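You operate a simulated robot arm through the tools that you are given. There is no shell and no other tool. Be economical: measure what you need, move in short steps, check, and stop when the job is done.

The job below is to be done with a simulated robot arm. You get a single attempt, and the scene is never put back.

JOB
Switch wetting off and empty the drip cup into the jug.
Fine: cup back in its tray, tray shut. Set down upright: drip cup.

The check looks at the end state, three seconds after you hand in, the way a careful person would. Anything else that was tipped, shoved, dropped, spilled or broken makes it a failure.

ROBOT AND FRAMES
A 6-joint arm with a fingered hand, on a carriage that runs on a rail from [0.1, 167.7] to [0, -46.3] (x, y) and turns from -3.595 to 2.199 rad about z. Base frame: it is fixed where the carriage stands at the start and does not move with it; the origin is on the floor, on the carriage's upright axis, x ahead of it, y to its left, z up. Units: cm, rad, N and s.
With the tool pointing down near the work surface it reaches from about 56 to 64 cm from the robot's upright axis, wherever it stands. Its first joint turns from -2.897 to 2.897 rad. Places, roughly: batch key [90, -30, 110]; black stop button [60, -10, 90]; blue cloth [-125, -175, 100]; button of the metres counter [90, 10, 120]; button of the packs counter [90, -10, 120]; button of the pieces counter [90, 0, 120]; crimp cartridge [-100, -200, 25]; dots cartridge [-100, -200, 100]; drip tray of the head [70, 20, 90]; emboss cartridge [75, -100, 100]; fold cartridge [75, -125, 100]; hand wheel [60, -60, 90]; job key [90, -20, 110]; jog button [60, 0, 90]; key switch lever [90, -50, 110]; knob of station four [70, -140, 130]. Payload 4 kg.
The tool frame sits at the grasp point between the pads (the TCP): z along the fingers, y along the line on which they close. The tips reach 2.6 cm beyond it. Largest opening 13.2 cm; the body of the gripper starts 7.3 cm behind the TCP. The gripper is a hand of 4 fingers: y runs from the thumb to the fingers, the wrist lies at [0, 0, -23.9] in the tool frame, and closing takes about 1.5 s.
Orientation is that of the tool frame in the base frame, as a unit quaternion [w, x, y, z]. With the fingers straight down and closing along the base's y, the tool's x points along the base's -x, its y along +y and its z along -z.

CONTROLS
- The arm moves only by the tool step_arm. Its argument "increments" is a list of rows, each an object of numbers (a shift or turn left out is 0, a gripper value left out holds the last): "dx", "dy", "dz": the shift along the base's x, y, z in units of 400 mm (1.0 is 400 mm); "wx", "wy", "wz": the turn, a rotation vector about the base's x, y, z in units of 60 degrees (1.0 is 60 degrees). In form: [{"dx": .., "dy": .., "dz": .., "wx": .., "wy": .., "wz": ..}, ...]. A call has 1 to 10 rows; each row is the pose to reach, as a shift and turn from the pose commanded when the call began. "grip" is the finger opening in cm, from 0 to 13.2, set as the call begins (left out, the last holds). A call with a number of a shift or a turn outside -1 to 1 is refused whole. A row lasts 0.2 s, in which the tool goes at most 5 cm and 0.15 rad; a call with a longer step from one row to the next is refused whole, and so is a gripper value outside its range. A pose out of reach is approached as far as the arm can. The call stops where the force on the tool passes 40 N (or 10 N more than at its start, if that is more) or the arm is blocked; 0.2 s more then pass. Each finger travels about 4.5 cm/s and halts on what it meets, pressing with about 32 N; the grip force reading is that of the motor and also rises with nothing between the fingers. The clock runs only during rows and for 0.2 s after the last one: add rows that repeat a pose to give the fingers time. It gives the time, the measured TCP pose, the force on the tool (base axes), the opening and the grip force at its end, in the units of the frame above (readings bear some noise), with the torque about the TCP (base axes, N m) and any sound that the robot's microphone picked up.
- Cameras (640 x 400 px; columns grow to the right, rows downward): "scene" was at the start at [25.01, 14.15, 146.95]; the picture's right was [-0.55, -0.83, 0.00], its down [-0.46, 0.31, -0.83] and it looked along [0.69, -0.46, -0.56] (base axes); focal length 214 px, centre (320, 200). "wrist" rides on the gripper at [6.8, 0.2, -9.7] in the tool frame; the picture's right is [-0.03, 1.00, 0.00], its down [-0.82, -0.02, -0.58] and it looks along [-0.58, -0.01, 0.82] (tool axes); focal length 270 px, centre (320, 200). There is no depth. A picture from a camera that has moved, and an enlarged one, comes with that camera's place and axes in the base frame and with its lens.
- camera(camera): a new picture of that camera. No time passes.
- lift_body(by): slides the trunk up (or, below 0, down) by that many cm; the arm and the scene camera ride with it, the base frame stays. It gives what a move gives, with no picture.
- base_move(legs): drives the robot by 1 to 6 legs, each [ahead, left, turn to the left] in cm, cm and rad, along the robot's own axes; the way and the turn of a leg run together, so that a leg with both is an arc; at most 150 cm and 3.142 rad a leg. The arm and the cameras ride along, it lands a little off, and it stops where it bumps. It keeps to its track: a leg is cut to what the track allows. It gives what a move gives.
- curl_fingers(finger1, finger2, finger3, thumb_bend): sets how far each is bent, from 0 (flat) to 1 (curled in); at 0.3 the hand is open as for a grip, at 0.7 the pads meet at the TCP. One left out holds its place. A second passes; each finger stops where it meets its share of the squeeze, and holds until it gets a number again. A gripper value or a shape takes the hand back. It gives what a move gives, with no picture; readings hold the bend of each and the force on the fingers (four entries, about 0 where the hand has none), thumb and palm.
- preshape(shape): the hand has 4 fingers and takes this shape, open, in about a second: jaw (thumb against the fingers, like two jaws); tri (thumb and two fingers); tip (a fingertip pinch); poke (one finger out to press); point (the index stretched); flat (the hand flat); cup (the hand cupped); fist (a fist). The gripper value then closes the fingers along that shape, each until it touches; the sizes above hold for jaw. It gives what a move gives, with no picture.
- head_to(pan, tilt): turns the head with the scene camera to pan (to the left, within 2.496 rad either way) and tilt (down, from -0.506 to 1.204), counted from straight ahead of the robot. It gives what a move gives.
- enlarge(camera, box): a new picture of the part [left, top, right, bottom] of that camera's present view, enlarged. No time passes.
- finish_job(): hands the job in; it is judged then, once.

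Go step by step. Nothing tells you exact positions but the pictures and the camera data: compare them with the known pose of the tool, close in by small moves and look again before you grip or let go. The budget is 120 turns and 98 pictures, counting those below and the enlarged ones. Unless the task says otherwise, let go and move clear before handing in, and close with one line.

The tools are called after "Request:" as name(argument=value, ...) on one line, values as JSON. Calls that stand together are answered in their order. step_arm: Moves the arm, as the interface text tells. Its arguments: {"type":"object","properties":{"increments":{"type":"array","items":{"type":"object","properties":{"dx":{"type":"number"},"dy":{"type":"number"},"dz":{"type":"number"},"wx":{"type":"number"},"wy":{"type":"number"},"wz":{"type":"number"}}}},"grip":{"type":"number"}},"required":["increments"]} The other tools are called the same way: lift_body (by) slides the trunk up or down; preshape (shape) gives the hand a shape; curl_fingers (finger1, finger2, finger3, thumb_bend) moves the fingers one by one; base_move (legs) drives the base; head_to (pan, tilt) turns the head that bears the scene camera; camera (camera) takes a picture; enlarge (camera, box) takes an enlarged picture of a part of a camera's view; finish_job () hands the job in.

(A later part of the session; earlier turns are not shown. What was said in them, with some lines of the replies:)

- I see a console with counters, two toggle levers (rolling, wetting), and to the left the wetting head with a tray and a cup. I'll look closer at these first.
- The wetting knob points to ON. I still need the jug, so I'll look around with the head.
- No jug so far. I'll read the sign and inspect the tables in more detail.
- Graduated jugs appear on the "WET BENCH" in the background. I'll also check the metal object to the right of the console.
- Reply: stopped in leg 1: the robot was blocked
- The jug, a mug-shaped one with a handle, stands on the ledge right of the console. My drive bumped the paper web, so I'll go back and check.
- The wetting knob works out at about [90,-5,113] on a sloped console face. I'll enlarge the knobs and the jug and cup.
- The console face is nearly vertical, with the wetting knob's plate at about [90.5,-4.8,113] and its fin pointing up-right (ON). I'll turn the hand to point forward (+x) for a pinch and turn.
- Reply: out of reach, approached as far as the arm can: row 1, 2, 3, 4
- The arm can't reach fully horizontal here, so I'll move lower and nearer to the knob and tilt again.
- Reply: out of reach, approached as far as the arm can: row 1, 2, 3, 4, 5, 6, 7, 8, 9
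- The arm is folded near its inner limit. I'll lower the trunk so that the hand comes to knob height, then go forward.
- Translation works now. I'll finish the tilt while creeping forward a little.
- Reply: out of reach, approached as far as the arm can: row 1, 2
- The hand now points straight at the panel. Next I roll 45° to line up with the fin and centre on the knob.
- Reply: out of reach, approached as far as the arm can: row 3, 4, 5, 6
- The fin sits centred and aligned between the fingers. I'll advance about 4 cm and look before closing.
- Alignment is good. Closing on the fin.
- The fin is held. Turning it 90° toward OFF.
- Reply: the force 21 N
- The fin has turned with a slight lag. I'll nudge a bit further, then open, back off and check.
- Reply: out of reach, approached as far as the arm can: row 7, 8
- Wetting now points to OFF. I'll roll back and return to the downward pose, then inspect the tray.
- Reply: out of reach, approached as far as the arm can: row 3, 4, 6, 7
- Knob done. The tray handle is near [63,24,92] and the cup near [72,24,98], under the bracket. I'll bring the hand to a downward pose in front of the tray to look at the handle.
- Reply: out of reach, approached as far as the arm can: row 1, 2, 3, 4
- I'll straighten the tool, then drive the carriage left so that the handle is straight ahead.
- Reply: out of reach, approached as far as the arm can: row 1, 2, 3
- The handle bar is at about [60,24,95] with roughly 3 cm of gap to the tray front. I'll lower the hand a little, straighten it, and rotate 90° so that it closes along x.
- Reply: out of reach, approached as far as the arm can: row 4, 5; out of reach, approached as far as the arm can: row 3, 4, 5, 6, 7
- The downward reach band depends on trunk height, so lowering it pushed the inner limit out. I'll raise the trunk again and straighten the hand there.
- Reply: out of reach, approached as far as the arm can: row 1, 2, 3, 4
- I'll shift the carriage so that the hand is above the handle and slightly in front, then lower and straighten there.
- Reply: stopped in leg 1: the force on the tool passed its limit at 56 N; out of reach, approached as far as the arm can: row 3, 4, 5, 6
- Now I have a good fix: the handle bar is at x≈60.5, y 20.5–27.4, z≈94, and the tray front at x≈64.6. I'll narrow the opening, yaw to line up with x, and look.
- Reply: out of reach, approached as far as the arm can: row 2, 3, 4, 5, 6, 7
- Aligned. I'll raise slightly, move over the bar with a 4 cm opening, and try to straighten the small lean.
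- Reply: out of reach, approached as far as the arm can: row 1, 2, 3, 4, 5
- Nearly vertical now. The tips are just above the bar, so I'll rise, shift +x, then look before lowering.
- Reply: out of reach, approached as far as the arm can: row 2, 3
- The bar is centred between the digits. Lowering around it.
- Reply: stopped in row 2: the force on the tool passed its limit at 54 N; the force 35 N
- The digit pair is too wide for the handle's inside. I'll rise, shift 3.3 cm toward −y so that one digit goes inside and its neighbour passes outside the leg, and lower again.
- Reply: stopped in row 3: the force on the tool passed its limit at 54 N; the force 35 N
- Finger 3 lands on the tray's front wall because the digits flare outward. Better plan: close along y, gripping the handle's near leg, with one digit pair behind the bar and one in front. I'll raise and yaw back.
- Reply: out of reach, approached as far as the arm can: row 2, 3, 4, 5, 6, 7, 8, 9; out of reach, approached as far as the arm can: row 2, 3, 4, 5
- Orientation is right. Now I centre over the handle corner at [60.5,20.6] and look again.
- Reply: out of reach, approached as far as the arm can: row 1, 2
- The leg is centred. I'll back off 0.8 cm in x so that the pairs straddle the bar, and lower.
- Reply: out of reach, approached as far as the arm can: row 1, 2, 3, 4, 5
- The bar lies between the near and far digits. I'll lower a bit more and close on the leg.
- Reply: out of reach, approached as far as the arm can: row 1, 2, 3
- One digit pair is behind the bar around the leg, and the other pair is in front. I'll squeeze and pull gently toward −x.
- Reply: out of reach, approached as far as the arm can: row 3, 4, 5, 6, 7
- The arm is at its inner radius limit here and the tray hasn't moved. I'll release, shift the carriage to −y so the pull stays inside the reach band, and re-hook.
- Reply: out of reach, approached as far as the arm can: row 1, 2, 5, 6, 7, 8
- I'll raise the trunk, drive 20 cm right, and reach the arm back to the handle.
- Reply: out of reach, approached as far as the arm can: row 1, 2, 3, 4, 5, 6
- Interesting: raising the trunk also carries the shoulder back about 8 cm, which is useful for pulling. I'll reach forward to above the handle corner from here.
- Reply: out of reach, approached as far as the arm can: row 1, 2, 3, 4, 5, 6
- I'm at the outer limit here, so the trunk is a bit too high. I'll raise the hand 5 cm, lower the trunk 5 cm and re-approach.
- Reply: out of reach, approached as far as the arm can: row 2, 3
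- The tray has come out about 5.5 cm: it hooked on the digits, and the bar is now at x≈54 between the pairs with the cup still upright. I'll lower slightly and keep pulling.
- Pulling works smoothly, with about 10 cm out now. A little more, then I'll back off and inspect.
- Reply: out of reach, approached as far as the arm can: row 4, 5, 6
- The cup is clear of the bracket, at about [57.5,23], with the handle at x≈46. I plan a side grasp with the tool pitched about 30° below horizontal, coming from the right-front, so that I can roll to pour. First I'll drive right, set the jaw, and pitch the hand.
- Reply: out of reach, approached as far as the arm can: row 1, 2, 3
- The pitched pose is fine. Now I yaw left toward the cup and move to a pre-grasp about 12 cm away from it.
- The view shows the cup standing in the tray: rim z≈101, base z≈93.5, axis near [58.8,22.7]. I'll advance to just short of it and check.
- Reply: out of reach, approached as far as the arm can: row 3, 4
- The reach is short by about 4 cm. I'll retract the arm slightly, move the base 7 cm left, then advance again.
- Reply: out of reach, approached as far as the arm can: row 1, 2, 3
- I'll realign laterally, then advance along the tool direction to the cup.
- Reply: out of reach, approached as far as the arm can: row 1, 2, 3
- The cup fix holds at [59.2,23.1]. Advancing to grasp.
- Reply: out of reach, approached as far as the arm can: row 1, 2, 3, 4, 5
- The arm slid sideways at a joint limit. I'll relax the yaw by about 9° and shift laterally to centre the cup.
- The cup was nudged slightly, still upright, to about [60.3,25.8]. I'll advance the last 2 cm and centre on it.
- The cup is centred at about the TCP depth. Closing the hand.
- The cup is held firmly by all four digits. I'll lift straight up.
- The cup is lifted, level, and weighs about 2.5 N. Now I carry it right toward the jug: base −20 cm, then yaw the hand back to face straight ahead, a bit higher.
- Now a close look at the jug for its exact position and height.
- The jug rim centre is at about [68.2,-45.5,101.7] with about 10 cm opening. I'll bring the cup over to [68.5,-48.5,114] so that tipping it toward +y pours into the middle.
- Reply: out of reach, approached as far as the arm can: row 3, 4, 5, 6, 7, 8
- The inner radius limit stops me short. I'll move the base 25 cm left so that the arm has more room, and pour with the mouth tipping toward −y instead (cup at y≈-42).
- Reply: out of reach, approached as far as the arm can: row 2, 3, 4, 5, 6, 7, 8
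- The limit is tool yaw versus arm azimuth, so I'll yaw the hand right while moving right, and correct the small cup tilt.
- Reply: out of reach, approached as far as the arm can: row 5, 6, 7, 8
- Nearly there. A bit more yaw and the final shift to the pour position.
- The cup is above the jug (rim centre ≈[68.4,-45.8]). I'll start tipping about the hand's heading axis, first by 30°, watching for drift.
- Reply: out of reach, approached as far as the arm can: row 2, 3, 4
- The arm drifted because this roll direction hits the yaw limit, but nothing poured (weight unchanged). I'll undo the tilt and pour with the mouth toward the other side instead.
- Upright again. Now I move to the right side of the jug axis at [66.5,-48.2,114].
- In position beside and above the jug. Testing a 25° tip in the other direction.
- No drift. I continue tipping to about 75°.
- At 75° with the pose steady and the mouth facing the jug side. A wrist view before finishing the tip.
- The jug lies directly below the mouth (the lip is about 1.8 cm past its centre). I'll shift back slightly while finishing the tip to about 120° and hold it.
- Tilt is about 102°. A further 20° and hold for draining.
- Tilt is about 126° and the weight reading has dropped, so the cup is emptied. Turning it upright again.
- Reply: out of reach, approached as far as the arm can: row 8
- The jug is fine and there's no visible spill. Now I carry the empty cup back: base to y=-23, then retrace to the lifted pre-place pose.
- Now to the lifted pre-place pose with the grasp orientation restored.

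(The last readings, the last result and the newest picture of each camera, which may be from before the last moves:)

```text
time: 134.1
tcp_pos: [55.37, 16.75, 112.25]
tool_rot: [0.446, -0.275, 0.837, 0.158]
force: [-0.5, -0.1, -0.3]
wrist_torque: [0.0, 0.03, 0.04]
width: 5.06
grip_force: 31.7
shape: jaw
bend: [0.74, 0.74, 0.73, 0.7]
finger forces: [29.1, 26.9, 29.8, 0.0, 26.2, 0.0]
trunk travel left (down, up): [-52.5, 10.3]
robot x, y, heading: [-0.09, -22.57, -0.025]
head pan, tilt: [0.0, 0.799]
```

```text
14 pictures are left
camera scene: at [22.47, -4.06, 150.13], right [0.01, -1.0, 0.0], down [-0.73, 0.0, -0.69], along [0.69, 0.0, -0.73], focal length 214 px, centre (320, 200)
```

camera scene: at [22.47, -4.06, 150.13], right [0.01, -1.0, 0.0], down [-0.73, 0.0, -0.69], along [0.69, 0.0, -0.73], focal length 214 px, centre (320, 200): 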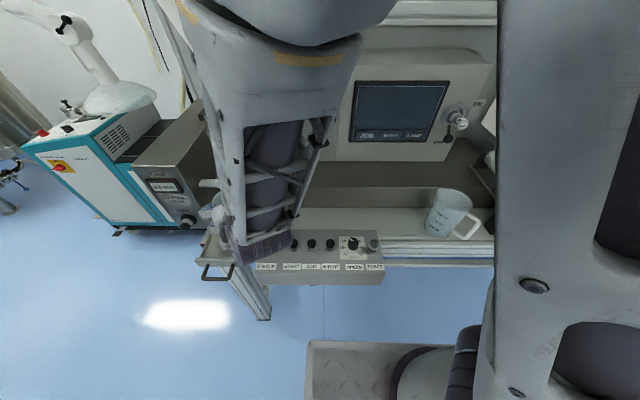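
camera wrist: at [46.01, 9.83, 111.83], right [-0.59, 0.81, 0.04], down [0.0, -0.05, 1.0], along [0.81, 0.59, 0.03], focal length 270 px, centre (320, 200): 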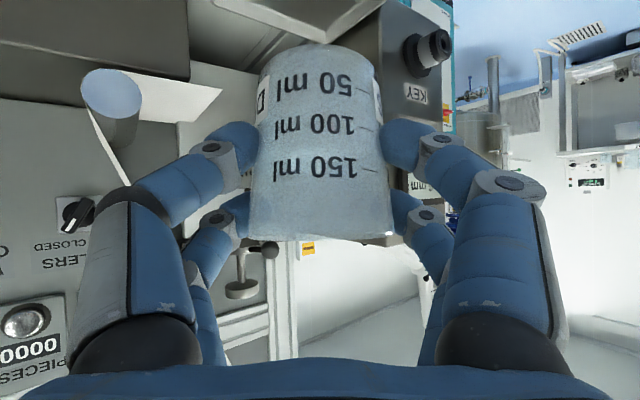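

The cup sits nearly as when grasped. I'll move back above the tray spot and lower gently.

Request:
step_arm(increments=[{"dx": 0.04, "dy": 0.074, "dz": -0.035}, {"dx": 0.08, "dy": 0.148, "dz": -0.07}, {"dx": 0.123, "dy": 0.221, "dz": -0.105}, {"dx": 0.123, "dy": 0.221, "dz": -0.105}])

Request:
step_arm(increments=[{"dz": -0.05}, {"dz": -0.1}, {"dz": -0.15}, {"dz": -0.18}, {"dz": -0.195}, {"dz": -0.205}, {"dz": -0.21}])

Request:
camera(camera="wrist")

```text
time: 135.1
tcp_pos: [60.1, 25.7, 107.91]
tool_rot: [0.447, -0.275, 0.837, 0.157]
force: [0.5, 0.2, -0.7]
wrist_torque: [-0.04, 0.0, -0.02]
width: 5.07
grip_force: 32.1
shape: jaw
bend: [0.74, 0.74, 0.73, 0.7]
finger forces: [29.0, 26.9, 29.6, 0.0, 26.1, 0.0]
trunk travel left (down, up): [-52.5, 10.3]
robot x, y, heading: [-0.11, -22.82, -0.024]
head pan, tilt: [0.0, 0.799]
```

```text
time: 136.7
tcp_pos: [60.36, 25.53, 99.99]
tool_rot: [0.45, -0.272, 0.836, 0.158]
force: [-0.7, -15.4, 29.9]
wrist_torque: [0.62, -0.23, -0.23]
width: 5.19
grip_force: 32.6
shape: jaw
bend: [0.75, 0.76, 0.73, 0.7]
finger forces: [28.0, 28.5, 34.4, 0.0, 32.0, 0.1]
trunk travel left (down, up): [-52.5, 10.3]
robot x, y, heading: [-0.07, -22.84, -0.023]
head pan, tilt: [0.0, 0.799]
```

```text
13 pictures are left
camera wrist: at [50.93, 18.61, 99.53], right [-0.59, 0.81, 0.04], down [-0.01, -0.06, 1.0], along [0.81, 0.59, 0.04], focal length 270 px, centre (320, 200)
```

wrist: 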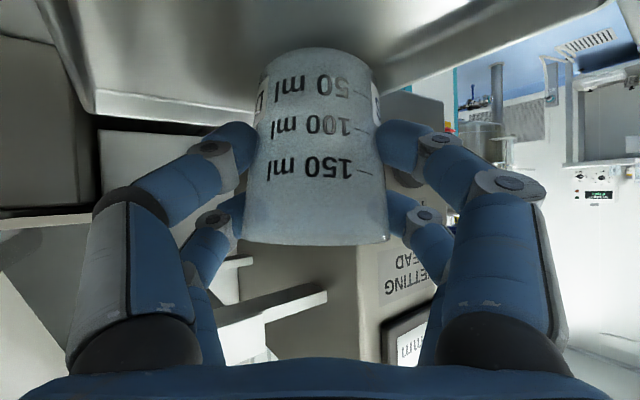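

The cup has touched the tray floor. I'll relieve the pressure slightly and open the hand.

Request:
step_arm(increments=[{"dz": 0.008}, {"dz": 0.008}])

Request:
step_arm(increments=[{"dz": 0}, {"dz": 0}, {"dz": 0}, {"dz": 0}, {"dz": 0}], grip=10.5)

Request:
camera(camera="wrist")

```text
time: 137.2
tcp_pos: [60.32, 25.48, 100.1]
tool_rot: [0.447, -0.274, 0.837, 0.157]
force: [2.3, -11.8, 19.8]
wrist_torque: [0.26, -0.35, -0.24]
width: 5.18
grip_force: 32.0
shape: jaw
bend: [0.75, 0.76, 0.73, 0.7]
finger forces: [27.9, 28.5, 34.1, 0.1, 32.0, 0.0]
trunk travel left (down, up): [-52.5, 10.3]
robot x, y, heading: [-0.13, -22.89, -0.017]
head pan, tilt: [0.0, 0.799]
```

```text
time: 138.4
tcp_pos: [60.43, 25.66, 100.05]
tool_rot: [0.447, -0.275, 0.837, 0.157]
force: [-0.2, -0.1, 0.6]
wrist_torque: [0.0, -0.01, -0.01]
width: 10.48
grip_force: 0.1
shape: jaw
bend: [0.6, 0.6, 0.6, 0.45]
finger forces: [0.0, 0.1, 0.1, 0.0, 0.0, 0.1]
trunk travel left (down, up): [-52.5, 10.3]
robot x, y, heading: [0.16, -23.02, -0.021]
head pan, tilt: [0.0, 0.799]
```

```text
12 pictures are left
camera wrist: at [50.86, 18.65, 99.57], right [-0.59, 0.81, 0.04], down [0.0, -0.05, 1.0], along [0.81, 0.59, 0.03], focal length 270 px, centre (320, 200)
```

wrist: 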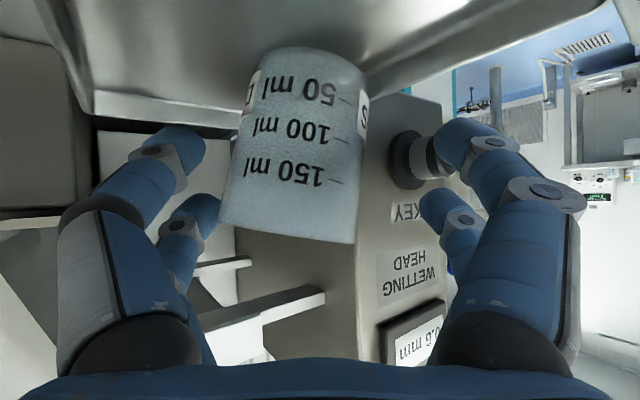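

The cup is leaning a little after release. I need a closer look at its base.

Request:
enlarge(camera="wrist", box=[120, 0, 460, 250])

```text
1.60 times, centred on (290, 125) of wrist
camera zoom: at [50.86, 18.65, 99.57], right [-0.59, 0.81, 0.04], down [0.0, -0.05, 1.0], along [0.81, 0.59, 0.03], focal length 432 px, centre (368, 320)
```

zoom: 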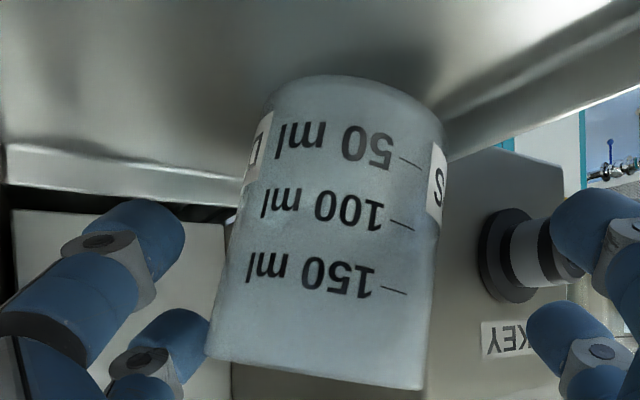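

The +y edge of the cup's base rests on the tray's side wall. I'll regrip, lift, level it (−11°), and set it down 2 cm toward −y.

Request:
step_arm(increments=[{"dz": 0}, {"dz": 0}, {"dz": 0}, {"dz": 0}, {"dz": 0}, {"dz": 0}], grip=3)

Request:
step_arm(increments=[{"dz": 0.03}, {"dz": 0.07}, {"dz": 0.08, "wx": -0.04, "wy": -0.03, "wz": -0.03}, {"dz": 0.08, "dy": -0.02, "wx": -0.08, "wy": -0.06, "wz": -0.06}, {"dz": 0.08, "dy": -0.045, "wx": -0.08, "wy": -0.06, "wz": -0.08}])

Request:
camera(camera="wrist")

```text
time: 139.8
tcp_pos: [60.32, 25.64, 100.07]
tool_rot: [0.447, -0.275, 0.837, 0.157]
force: [-0.4, -2.1, 0.9]
wrist_torque: [-0.13, 0.06, -0.04]
width: 5.21
grip_force: 31.7
shape: jaw
bend: [0.74, 0.73, 0.73, 0.7]
finger forces: [29.0, 27.5, 28.9, 0.0, 28.7, 0.0]
trunk travel left (down, up): [-52.5, 10.3]
robot x, y, heading: [0.34, -22.98, -0.026]
head pan, tilt: [0.0, 0.799]
```

```text
time: 141.1
tcp_pos: [60.46, 23.76, 103.18]
tool_rot: [0.467, -0.263, 0.839, 0.094]
force: [0.1, 0.0, -0.1]
wrist_torque: [0.0, 0.0, 0.01]
width: 5.16
grip_force: 32.4
shape: jaw
bend: [0.74, 0.73, 0.73, 0.7]
finger forces: [28.9, 27.5, 28.7, 0.1, 27.4, 0.0]
trunk travel left (down, up): [-52.5, 10.3]
robot x, y, heading: [-0.09, -22.84, -0.027]
head pan, tilt: [0.0, 0.799]
```

```text
10 pictures are left
camera wrist: at [50.34, 17.62, 102.62], right [-0.52, 0.85, -0.07], down [-0.07, 0.04, 1.0], along [0.85, 0.52, 0.04], focal length 270 px, centre (320, 200)
```

wrist: 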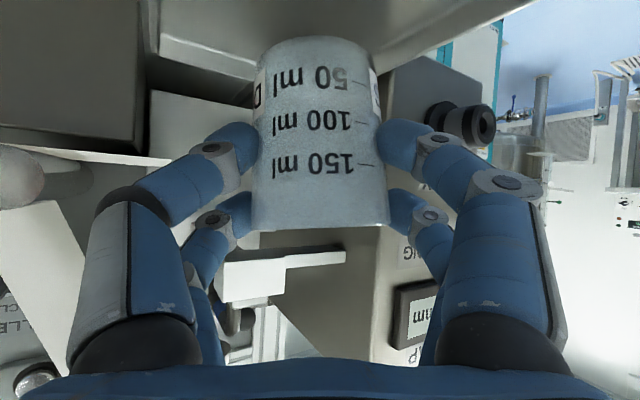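

Now nearly level. I'll remove the slight over-rotation and lower to just touching.

Request:
step_arm(increments=[{"wx": 0.055, "wy": 0.04}, {"wx": 0.055, "wy": 0.04, "dz": -0.03}, {"wx": 0.055, "wy": 0.04, "dz": -0.055}, {"wx": 0.055, "wy": 0.04, "dz": -0.068}, {"wx": 0.055, "wy": 0.04, "dz": -0.074}])

Request:
enlarge(camera="wrist", box=[120, 0, 460, 250])

```text
time: 142.2
tcp_pos: [60.28, 23.88, 100.31]
tool_rot: [0.457, -0.247, 0.845, 0.125]
force: [0.5, -0.5, -0.2]
wrist_torque: [-0.04, 0.03, -0.03]
width: 5.18
grip_force: 32.5
shape: jaw
bend: [0.74, 0.73, 0.73, 0.7]
finger forces: [28.9, 27.4, 28.7, 0.0, 27.5, 0.0]
trunk travel left (down, up): [-52.5, 10.3]
robot x, y, heading: [0.09, -23.25, -0.027]
head pan, tilt: [0.0, 0.799]
```

```text
1.60 times, centred on (290, 125) of wrist
camera zoom: at [50.27, 17.7, 99.85], right [-0.52, 0.85, 0.01], down [-0.02, -0.02, 1.0], along [0.85, 0.52, 0.03], focal length 432 px, centre (368, 320)
```

zoom: 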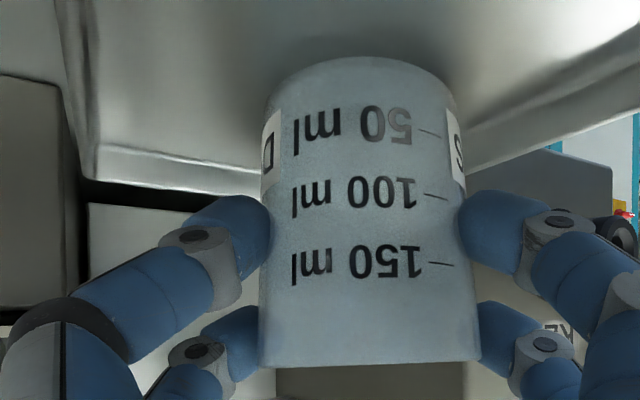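

Level and between the walls. Lowering in small steps until contact.

Request:
step_arm(increments=[{"dz": -0.005}, {"dz": -0.01}, {"dz": -0.01}])

Request:
step_arm(increments=[{"dz": -0.004}, {"dz": -0.008}, {"dz": -0.008}])

```text
time: 143.1
tcp_pos: [60.4, 23.87, 100.03]
tool_rot: [0.457, -0.247, 0.845, 0.125]
force: [1.1, 0.5, 10.8]
wrist_torque: [-0.02, 0.0, -0.01]
width: 5.18
grip_force: 31.4
shape: jaw
bend: [0.74, 0.73, 0.73, 0.7]
finger forces: [29.3, 28.7, 29.7, 0.1, 28.9, 0.1]
trunk travel left (down, up): [-52.5, 10.3]
robot x, y, heading: [-0.43, -22.62, -0.025]
head pan, tilt: [0.0, 0.799]
```

```text
time: 143.8
tcp_pos: [60.34, 23.94, 99.84]
tool_rot: [0.459, -0.246, 0.844, 0.127]
force: [2.5, 1.3, 36.2]
wrist_torque: [0.21, 0.19, 0.0]
width: 5.2
grip_force: 31.7
shape: jaw
bend: [0.74, 0.73, 0.73, 0.7]
finger forces: [34.0, 31.2, 33.0, 0.0, 34.2, 0.0]
trunk travel left (down, up): [-52.5, 10.3]
robot x, y, heading: [0.08, -22.37, -0.02]
head pan, tilt: [0.0, 0.799]
```

Firm flat contact at z≈100 with almost no lateral force. I'll relieve it by 2 mm and open.

Request:
step_arm(increments=[{"dz": 0.009}, {"dz": 0.009}])

Request:
step_arm(increments=[{"dz": 0}, {"dz": 0}, {"dz": 0}, {"dz": 0}, {"dz": 0}], grip=10.5)

Request:
camera(camera="wrist")

```text
time: 144.4
tcp_pos: [60.37, 23.8, 100.02]
tool_rot: [0.457, -0.248, 0.845, 0.125]
force: [-0.2, 4.9, 22.7]
wrist_torque: [0.28, 0.14, 0.0]
width: 5.19
grip_force: 31.9
shape: jaw
bend: [0.74, 0.73, 0.73, 0.7]
finger forces: [33.5, 30.2, 30.4, 0.1, 30.6, 0.0]
trunk travel left (down, up): [-52.5, 10.3]
robot x, y, heading: [-0.13, -22.92, -0.023]
head pan, tilt: [0.0, 0.799]
```

```text
time: 145.7
tcp_pos: [60.39, 23.91, 99.86]
tool_rot: [0.456, -0.247, 0.846, 0.124]
force: [-0.4, 0.7, -0.8]
wrist_torque: [0.01, -0.01, 0.02]
width: 10.48
grip_force: 0.1
shape: jaw
bend: [0.6, 0.6, 0.6, 0.45]
finger forces: [0.0, 0.1, 0.0, 0.0, 0.0, 0.0]
trunk travel left (down, up): [-52.5, 10.3]
robot x, y, heading: [-0.05, -22.94, -0.025]
head pan, tilt: [0.0, 0.799]
```

```text
8 pictures are left
camera wrist: at [50.31, 17.7, 99.47], right [-0.52, 0.85, 0.01], down [-0.02, -0.02, 1.0], along [0.85, 0.52, 0.03], focal length 270 px, centre (320, 200)
```

wrist: 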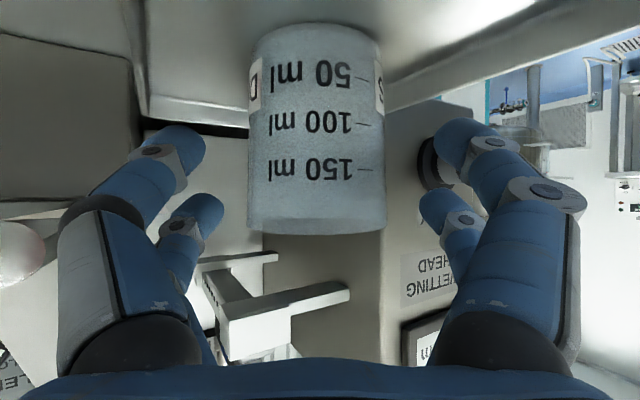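

The cup stands upright in the tray. I raise the hand straight up, clear of it, then back off.

Request:
step_arm(increments=[{"dz": 0.05}, {"dz": 0.1}, {"dz": 0.16}, {"dz": 0.22}])

Request:
step_arm(increments=[{"dx": -0.05, "dy": -0.06, "dz": 0.02}, {"dx": -0.1, "dy": -0.12, "dz": 0.05}, {"dx": -0.12, "dy": -0.2, "dz": 0.08}])

Request:
camera(camera="wrist")

```text
time: 146.7
tcp_pos: [60.56, 23.82, 108.55]
tool_rot: [0.457, -0.248, 0.845, 0.125]
force: [-0.4, -0.7, 0.2]
wrist_torque: [-0.02, -0.02, 0.04]
width: 10.46
grip_force: 0.2
shape: jaw
bend: [0.6, 0.6, 0.6, 0.45]
finger forces: [0.0, 0.0, 0.0, 0.1, 0.0, 0.0]
trunk travel left (down, up): [-52.5, 10.3]
robot x, y, heading: [-0.26, -22.67, -0.025]
head pan, tilt: [0.0, 0.799]
```

```text
time: 147.4
tcp_pos: [55.68, 15.71, 111.68]
tool_rot: [0.455, -0.247, 0.846, 0.124]
force: [0.2, -0.3, -0.5]
wrist_torque: [0.0, 0.01, 0.01]
width: 10.46
grip_force: 0.2
shape: jaw
bend: [0.6, 0.6, 0.6, 0.45]
finger forces: [0.1, 0.0, 0.0, 0.1, 0.1, 0.0]
trunk travel left (down, up): [-52.5, 10.3]
robot x, y, heading: [0.16, -22.94, -0.02]
head pan, tilt: [0.0, 0.799]
```

```text
7 pictures are left
camera wrist: at [45.51, 9.61, 111.3], right [-0.52, 0.85, 0.0], down [-0.02, -0.02, 1.0], along [0.85, 0.52, 0.03], focal length 270 px, centre (320, 200)
```

wrist: 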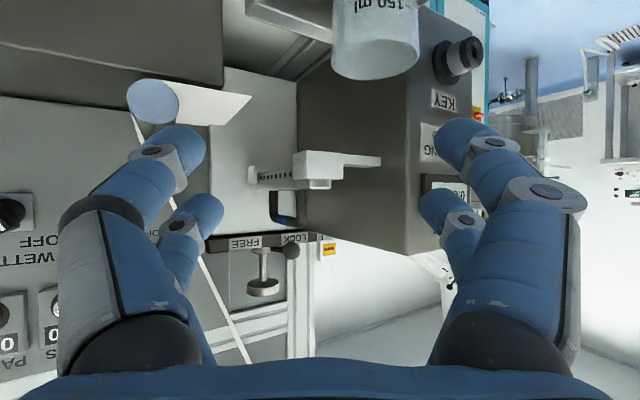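

The tray with the cup is ready to be pushed in. I yaw back, return to the downward pose in front, then close the fingers as a pusher.

Request:
step_arm(increments=[{"dx": 0.033, "dy": -0.018, "wz": -0.13}, {"dx": 0.066, "dy": -0.035, "wz": -0.26}, {"dx": 0.1, "dy": -0.052, "wz": -0.39}, {"dx": 0.1325, "dy": -0.07, "wz": -0.525}])

Request:
step_arm(increments=[{"dx": -0.05, "dy": -0.05, "dz": 0.01, "wy": 0.13}, {"dx": -0.1, "dy": -0.1, "dz": 0.01, "wy": 0.26}, {"dx": -0.15, "dy": -0.15, "dz": 0.01, "wy": 0.39}, {"dx": -0.2, "dy": -0.2, "dz": 0, "wy": 0.52}, {"dx": -0.25, "dy": -0.25, "dz": -0.02, "wy": 0.65}, {"dx": -0.31, "dy": -0.31, "dz": -0.05, "wy": 0.78}, {"dx": -0.375, "dy": -0.375, "dz": -0.1, "wy": 0.91}, {"dx": -0.4, "dy": -0.4, "dz": -0.12, "wy": 0.94}])

```text
time: 148.4
tcp_pos: [60.72, 13.22, 111.98]
tool_rot: [0.473, -0.009, 0.881, -0.004]
force: [-0.2, 0.0, -0.8]
wrist_torque: [-0.01, 0.03, 0.03]
width: 10.47
grip_force: 0.1
shape: jaw
bend: [0.6, 0.6, 0.6, 0.45]
finger forces: [0.0, 0.0, 0.0, 0.0, 0.0, 0.0]
trunk travel left (down, up): [-52.5, 10.3]
robot x, y, heading: [0.04, -22.84, -0.017]
head pan, tilt: [0.0, 0.799]
```

```text
time: 150.2
tcp_pos: [44.74, -3.0, 107.19]
tool_rot: [0.002, -0.011, 1.0, 0.0]
force: [0.1, -0.4, 0.6]
wrist_torque: [0.03, 0.0, 0.04]
width: 10.47
grip_force: 0.0
shape: jaw
bend: [0.6, 0.6, 0.6, 0.45]
finger forces: [0.1, 0.0, 0.0, 0.0, 0.1, 0.0]
trunk travel left (down, up): [-52.5, 10.3]
robot x, y, heading: [0.17, -22.71, -0.021]
head pan, tilt: [0.0, 0.799]
```

Straight down. I'll close the fingers, drive left to y≈24, and step back in front of the handle bar (x≈46).

Request:
base_move(legs=[[0, 26.5, 0]])

Request:
step_arm(increments=[{"dx": -0.04}, {"dx": -0.08}, {"dx": -0.09}, {"dx": -0.09}, {"dx": -0.09}, {"dx": -0.09}, {"dx": -0.09}], grip=0)

Request:
camera(camera="wrist")

```text
time: 152.1
tcp_pos: [44.87, 23.23, 107.21]
tool_rot: [0.002, -0.008, 1.0, 0.001]
force: [0.0, -0.4, -0.9]
wrist_torque: [-0.05, 0.01, 0.01]
width: 10.49
grip_force: 0.1
shape: jaw
bend: [0.6, 0.6, 0.6, 0.45]
finger forces: [0.0, 0.1, 0.0, 0.1, 0.0, 0.0]
trunk travel left (down, up): [-52.5, 10.3]
robot x, y, heading: [-0.26, 3.32, -0.019]
head pan, tilt: [0.0, 0.799]
```

```text
time: 153.7
tcp_pos: [41.62, 23.51, 107.4]
tool_rot: [0.0, -0.009, 1.0, 0.0]
force: [-0.3, -0.1, -0.2]
wrist_torque: [-0.01, 0.02, 0.02]
width: 0.0
grip_force: 28.4
shape: jaw
bend: [0.62, 0.63, 0.63, 0.7]
finger forces: [0.1, 0.1, 0.0, 0.0, 0.0, 0.0]
out of reach, approached as far as the arm can: row 2, 3, 4, 5, 6, 7
trunk travel left (down, up): [-52.5, 10.3]
robot x, y, heading: [-0.03, 3.48, -0.021]
head pan, tilt: [0.0, 0.799]
```

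```text
6 pictures are left
camera wrist: at [34.89, 23.62, 116.94], right [0.01, 1.0, 0.0], down [0.82, -0.01, 0.58], along [0.58, -0.01, -0.82], focal length 270 px, centre (320, 200)
```

wrist: 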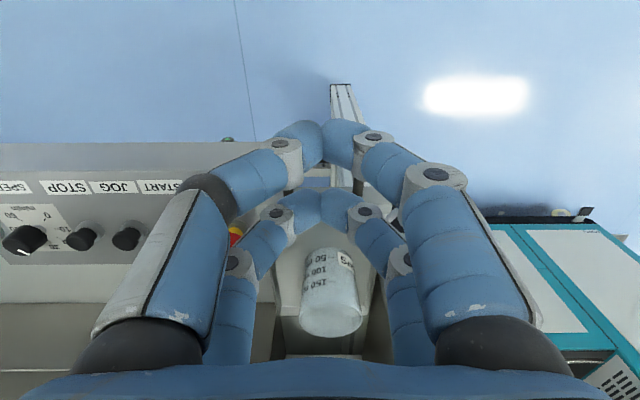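

Bar is just ahead of the fingers. I lower to handle height with a small extra clearance.

Request:
step_arm(increments=[{"dz": -0.06}, {"dx": -0.01, "dz": -0.12}, {"dx": -0.02, "dz": -0.18}, {"dx": -0.025, "dz": -0.24}, {"dx": -0.025, "dz": -0.29}, {"dx": -0.025, "dz": -0.325}])

Request:
camera(camera="wrist")

```text
time: 155.1
tcp_pos: [42.29, 25.13, 94.17]
tool_rot: [-0.001, -0.009, 1.0, 0.0]
force: [1.1, -0.2, -0.7]
wrist_torque: [0.01, -0.01, -0.04]
width: 0.02
grip_force: 31.9
shape: jaw
bend: [0.62, 0.63, 0.63, 0.7]
finger forces: [0.1, 0.0, 0.0, 0.0, 0.0, 0.0]
out of reach, approached as far as the arm can: row 1, 2, 3, 4, 5, 6
trunk travel left (down, up): [-52.5, 10.3]
robot x, y, heading: [-0.03, 3.51, -0.018]
head pan, tilt: [0.0, 0.799]
```

```text
5 pictures are left
camera wrist: at [35.47, 25.24, 103.85], right [0.01, 1.0, 0.0], down [0.82, -0.01, 0.58], along [0.58, -0.01, -0.82], focal length 270 px, centre (320, 200)
```

wrist: 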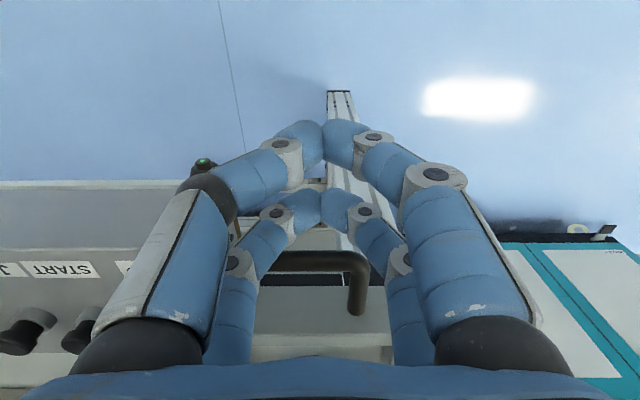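

The bar is right ahead. I'll push slowly in +x, with a small shift toward the handle's centre.

Request:
step_arm(increments=[{"dx": 0.015, "dy": -0.01}, {"dx": 0.03, "dy": -0.02}, {"dx": 0.05, "dy": -0.025}, {"dx": 0.075, "dy": -0.025}, {"dx": 0.1, "dy": -0.025}, {"dx": 0.125, "dy": -0.025}, {"dx": 0.15, "dy": -0.025}, {"dx": 0.175, "dy": -0.025}, {"dx": 0.2, "dy": -0.025}, {"dx": 0.225, "dy": -0.025}])

Request:
camera(camera="wrist")

```text
time: 157.3
tcp_pos: [51.11, 24.24, 94.24]
tool_rot: [0.0, -0.009, 1.0, 0.0]
force: [-1.0, -0.3, -0.3]
wrist_torque: [0.0, 0.01, 0.0]
width: 0.0
grip_force: 31.4
shape: jaw
bend: [0.62, 0.63, 0.63, 0.7]
finger forces: [0.1, 0.1, 0.7, 0.0, 0.0, 0.0]
trunk travel left (down, up): [-52.5, 10.3]
robot x, y, heading: [0.05, 3.49, -0.025]
head pan, tilt: [0.0, 0.799]
```

```text
4 pictures are left
camera wrist: at [44.35, 24.25, 103.77], right [0.01, 1.0, 0.0], down [0.82, -0.01, 0.58], along [0.58, 0.0, -0.82], focal length 270 px, centre (320, 200)
```

wrist: 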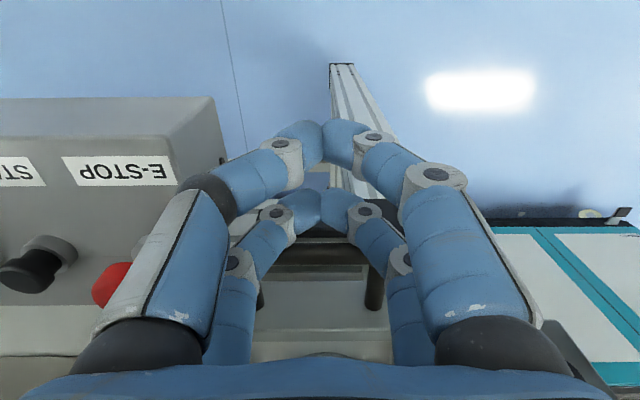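

Moving smoothly. I continue until the tray meets its stop.

Request:
step_arm(increments=[{"dx": 0.025}, {"dx": 0.05}, {"dx": 0.075}, {"dx": 0.1}, {"dx": 0.125}, {"dx": 0.145}, {"dx": 0.165}, {"dx": 0.18}, {"dx": 0.19}, {"dx": 0.2}])

```text
time: 159.1
tcp_pos: [57.23, 23.95, 94.05]
tool_rot: [-0.007, -0.009, 1.0, -0.005]
force: [-16.4, 2.7, 7.0]
wrist_torque: [-0.05, -0.25, -0.16]
width: 0.0
grip_force: 32.0
shape: jaw
bend: [0.62, 0.63, 0.63, 0.7]
finger forces: [0.1, 3.5, 12.5, 0.1, 0.1, 0.0]
trunk travel left (down, up): [-52.5, 10.3]
robot x, y, heading: [-0.27, 3.31, -0.02]
head pan, tilt: [0.0, 0.799]
stopped in row 8: the force on the tool passed its limit at 46 N (the readings are from after the stop); the commanded pose is now the measured one
```

The tray hit its stop with the bar back near x≈60. I back away, raise, and look.

Request:
step_arm(increments=[{"dx": -0.05}, {"dx": -0.11}, {"dx": -0.17, "dz": 0.05}, {"dx": -0.22, "dz": 0.12}, {"dx": -0.27, "dz": 0.2}])

Request:
base_move(legs=[[0, -28, 0]])

Request:
head_to(pan=0.35, tilt=0.75)

Request:
camera(camera="scene")

```text
time: 160.2
tcp_pos: [46.65, 24.14, 102.03]
tool_rot: [-0.006, -0.008, 1.0, -0.004]
force: [1.1, 0.1, -0.7]
wrist_torque: [-0.04, 0.07, 0.0]
width: 0.0
grip_force: 31.7
shape: jaw
bend: [0.62, 0.63, 0.63, 0.7]
finger forces: [0.1, 0.0, 0.0, 0.0, 0.1, 0.0]
trunk travel left (down, up): [-52.5, 10.3]
robot x, y, heading: [-0.19, 3.51, -0.022]
head pan, tilt: [0.0, 0.799]
```

```text
time: 162.2
tcp_pos: [46.45, -3.03, 101.82]
tool_rot: [-0.006, -0.011, 1.0, -0.004]
force: [0.1, 0.2, -0.2]
wrist_torque: [-0.04, 0.0, 0.01]
width: 0.0
grip_force: 31.5
shape: jaw
bend: [0.62, 0.63, 0.63, 0.7]
finger forces: [0.1, 0.1, 0.0, 0.0, 0.0, 0.0]
trunk travel left (down, up): [-52.5, 10.3]
robot x, y, heading: [-0.09, -24.09, -0.018]
head pan, tilt: [0.0, 0.799]
```

```text
time: 163.0
tcp_pos: [46.48, -3.07, 101.95]
tool_rot: [-0.006, -0.01, 1.0, -0.003]
force: [-0.1, 0.8, 0.6]
wrist_torque: [0.01, 0.01, 0.0]
width: 0.0
grip_force: 32.0
shape: jaw
bend: [0.62, 0.63, 0.63, 0.7]
finger forces: [0.1, 0.0, 0.0, 0.0, 0.1, 0.0]
trunk travel left (down, up): [-52.5, 10.3]
robot x, y, heading: [0.28, -24.13, -0.019]
head pan, tilt: [0.351, 0.75]
```

```text
3 pictures are left
camera scene: at [22.26, -2.5, 150.63], right [0.32, -0.95, 0.0], down [-0.65, -0.22, -0.73], along [0.69, 0.24, -0.68], focal length 214 px, centre (320, 200)
```

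scene: 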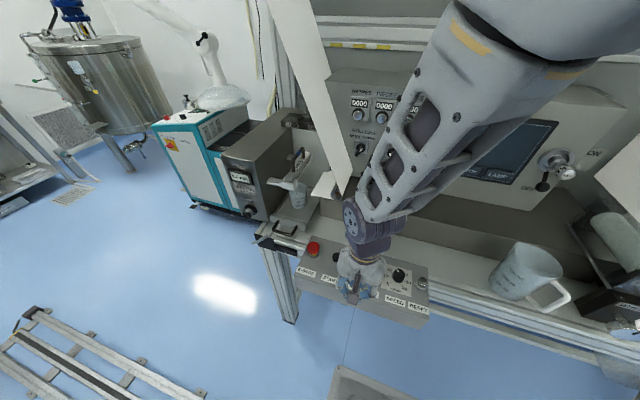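

Request:
enlarge(camera="scene", box=[240, 100, 390, 260])

```text
2.50 times, centred on (315, 180) of scene
camera zoom: at [22.26, -2.5, 150.63], right [0.32, -0.95, 0.0], down [-0.65, -0.22, -0.73], along [0.69, 0.24, -0.68], focal length 536 px, centre (332, 250)
```

zoom: 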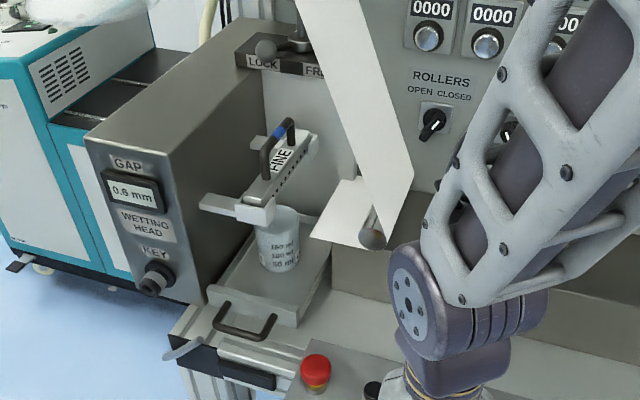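

Wetting is off, the drip cup has been poured out over the jug and stands upright back in its tray, the tray is pushed to its stop, and the hand is clear, so I'm handing in.

Request:
finish_job()

```text
The job is handed in.
```

The job is handed in: wetting is off, the drip cup has been poured out over the jug and stands upright back in its tray, and the tray is shut. I saw no spills. I didn't look inside the cup or the jug: I took the cup as empty because its weight reading fell from about 2.5 N to 0.3 N. Early on, the hand bumped the paper web and one other thing near the wetting head, and nothing looked displaced afterwards.
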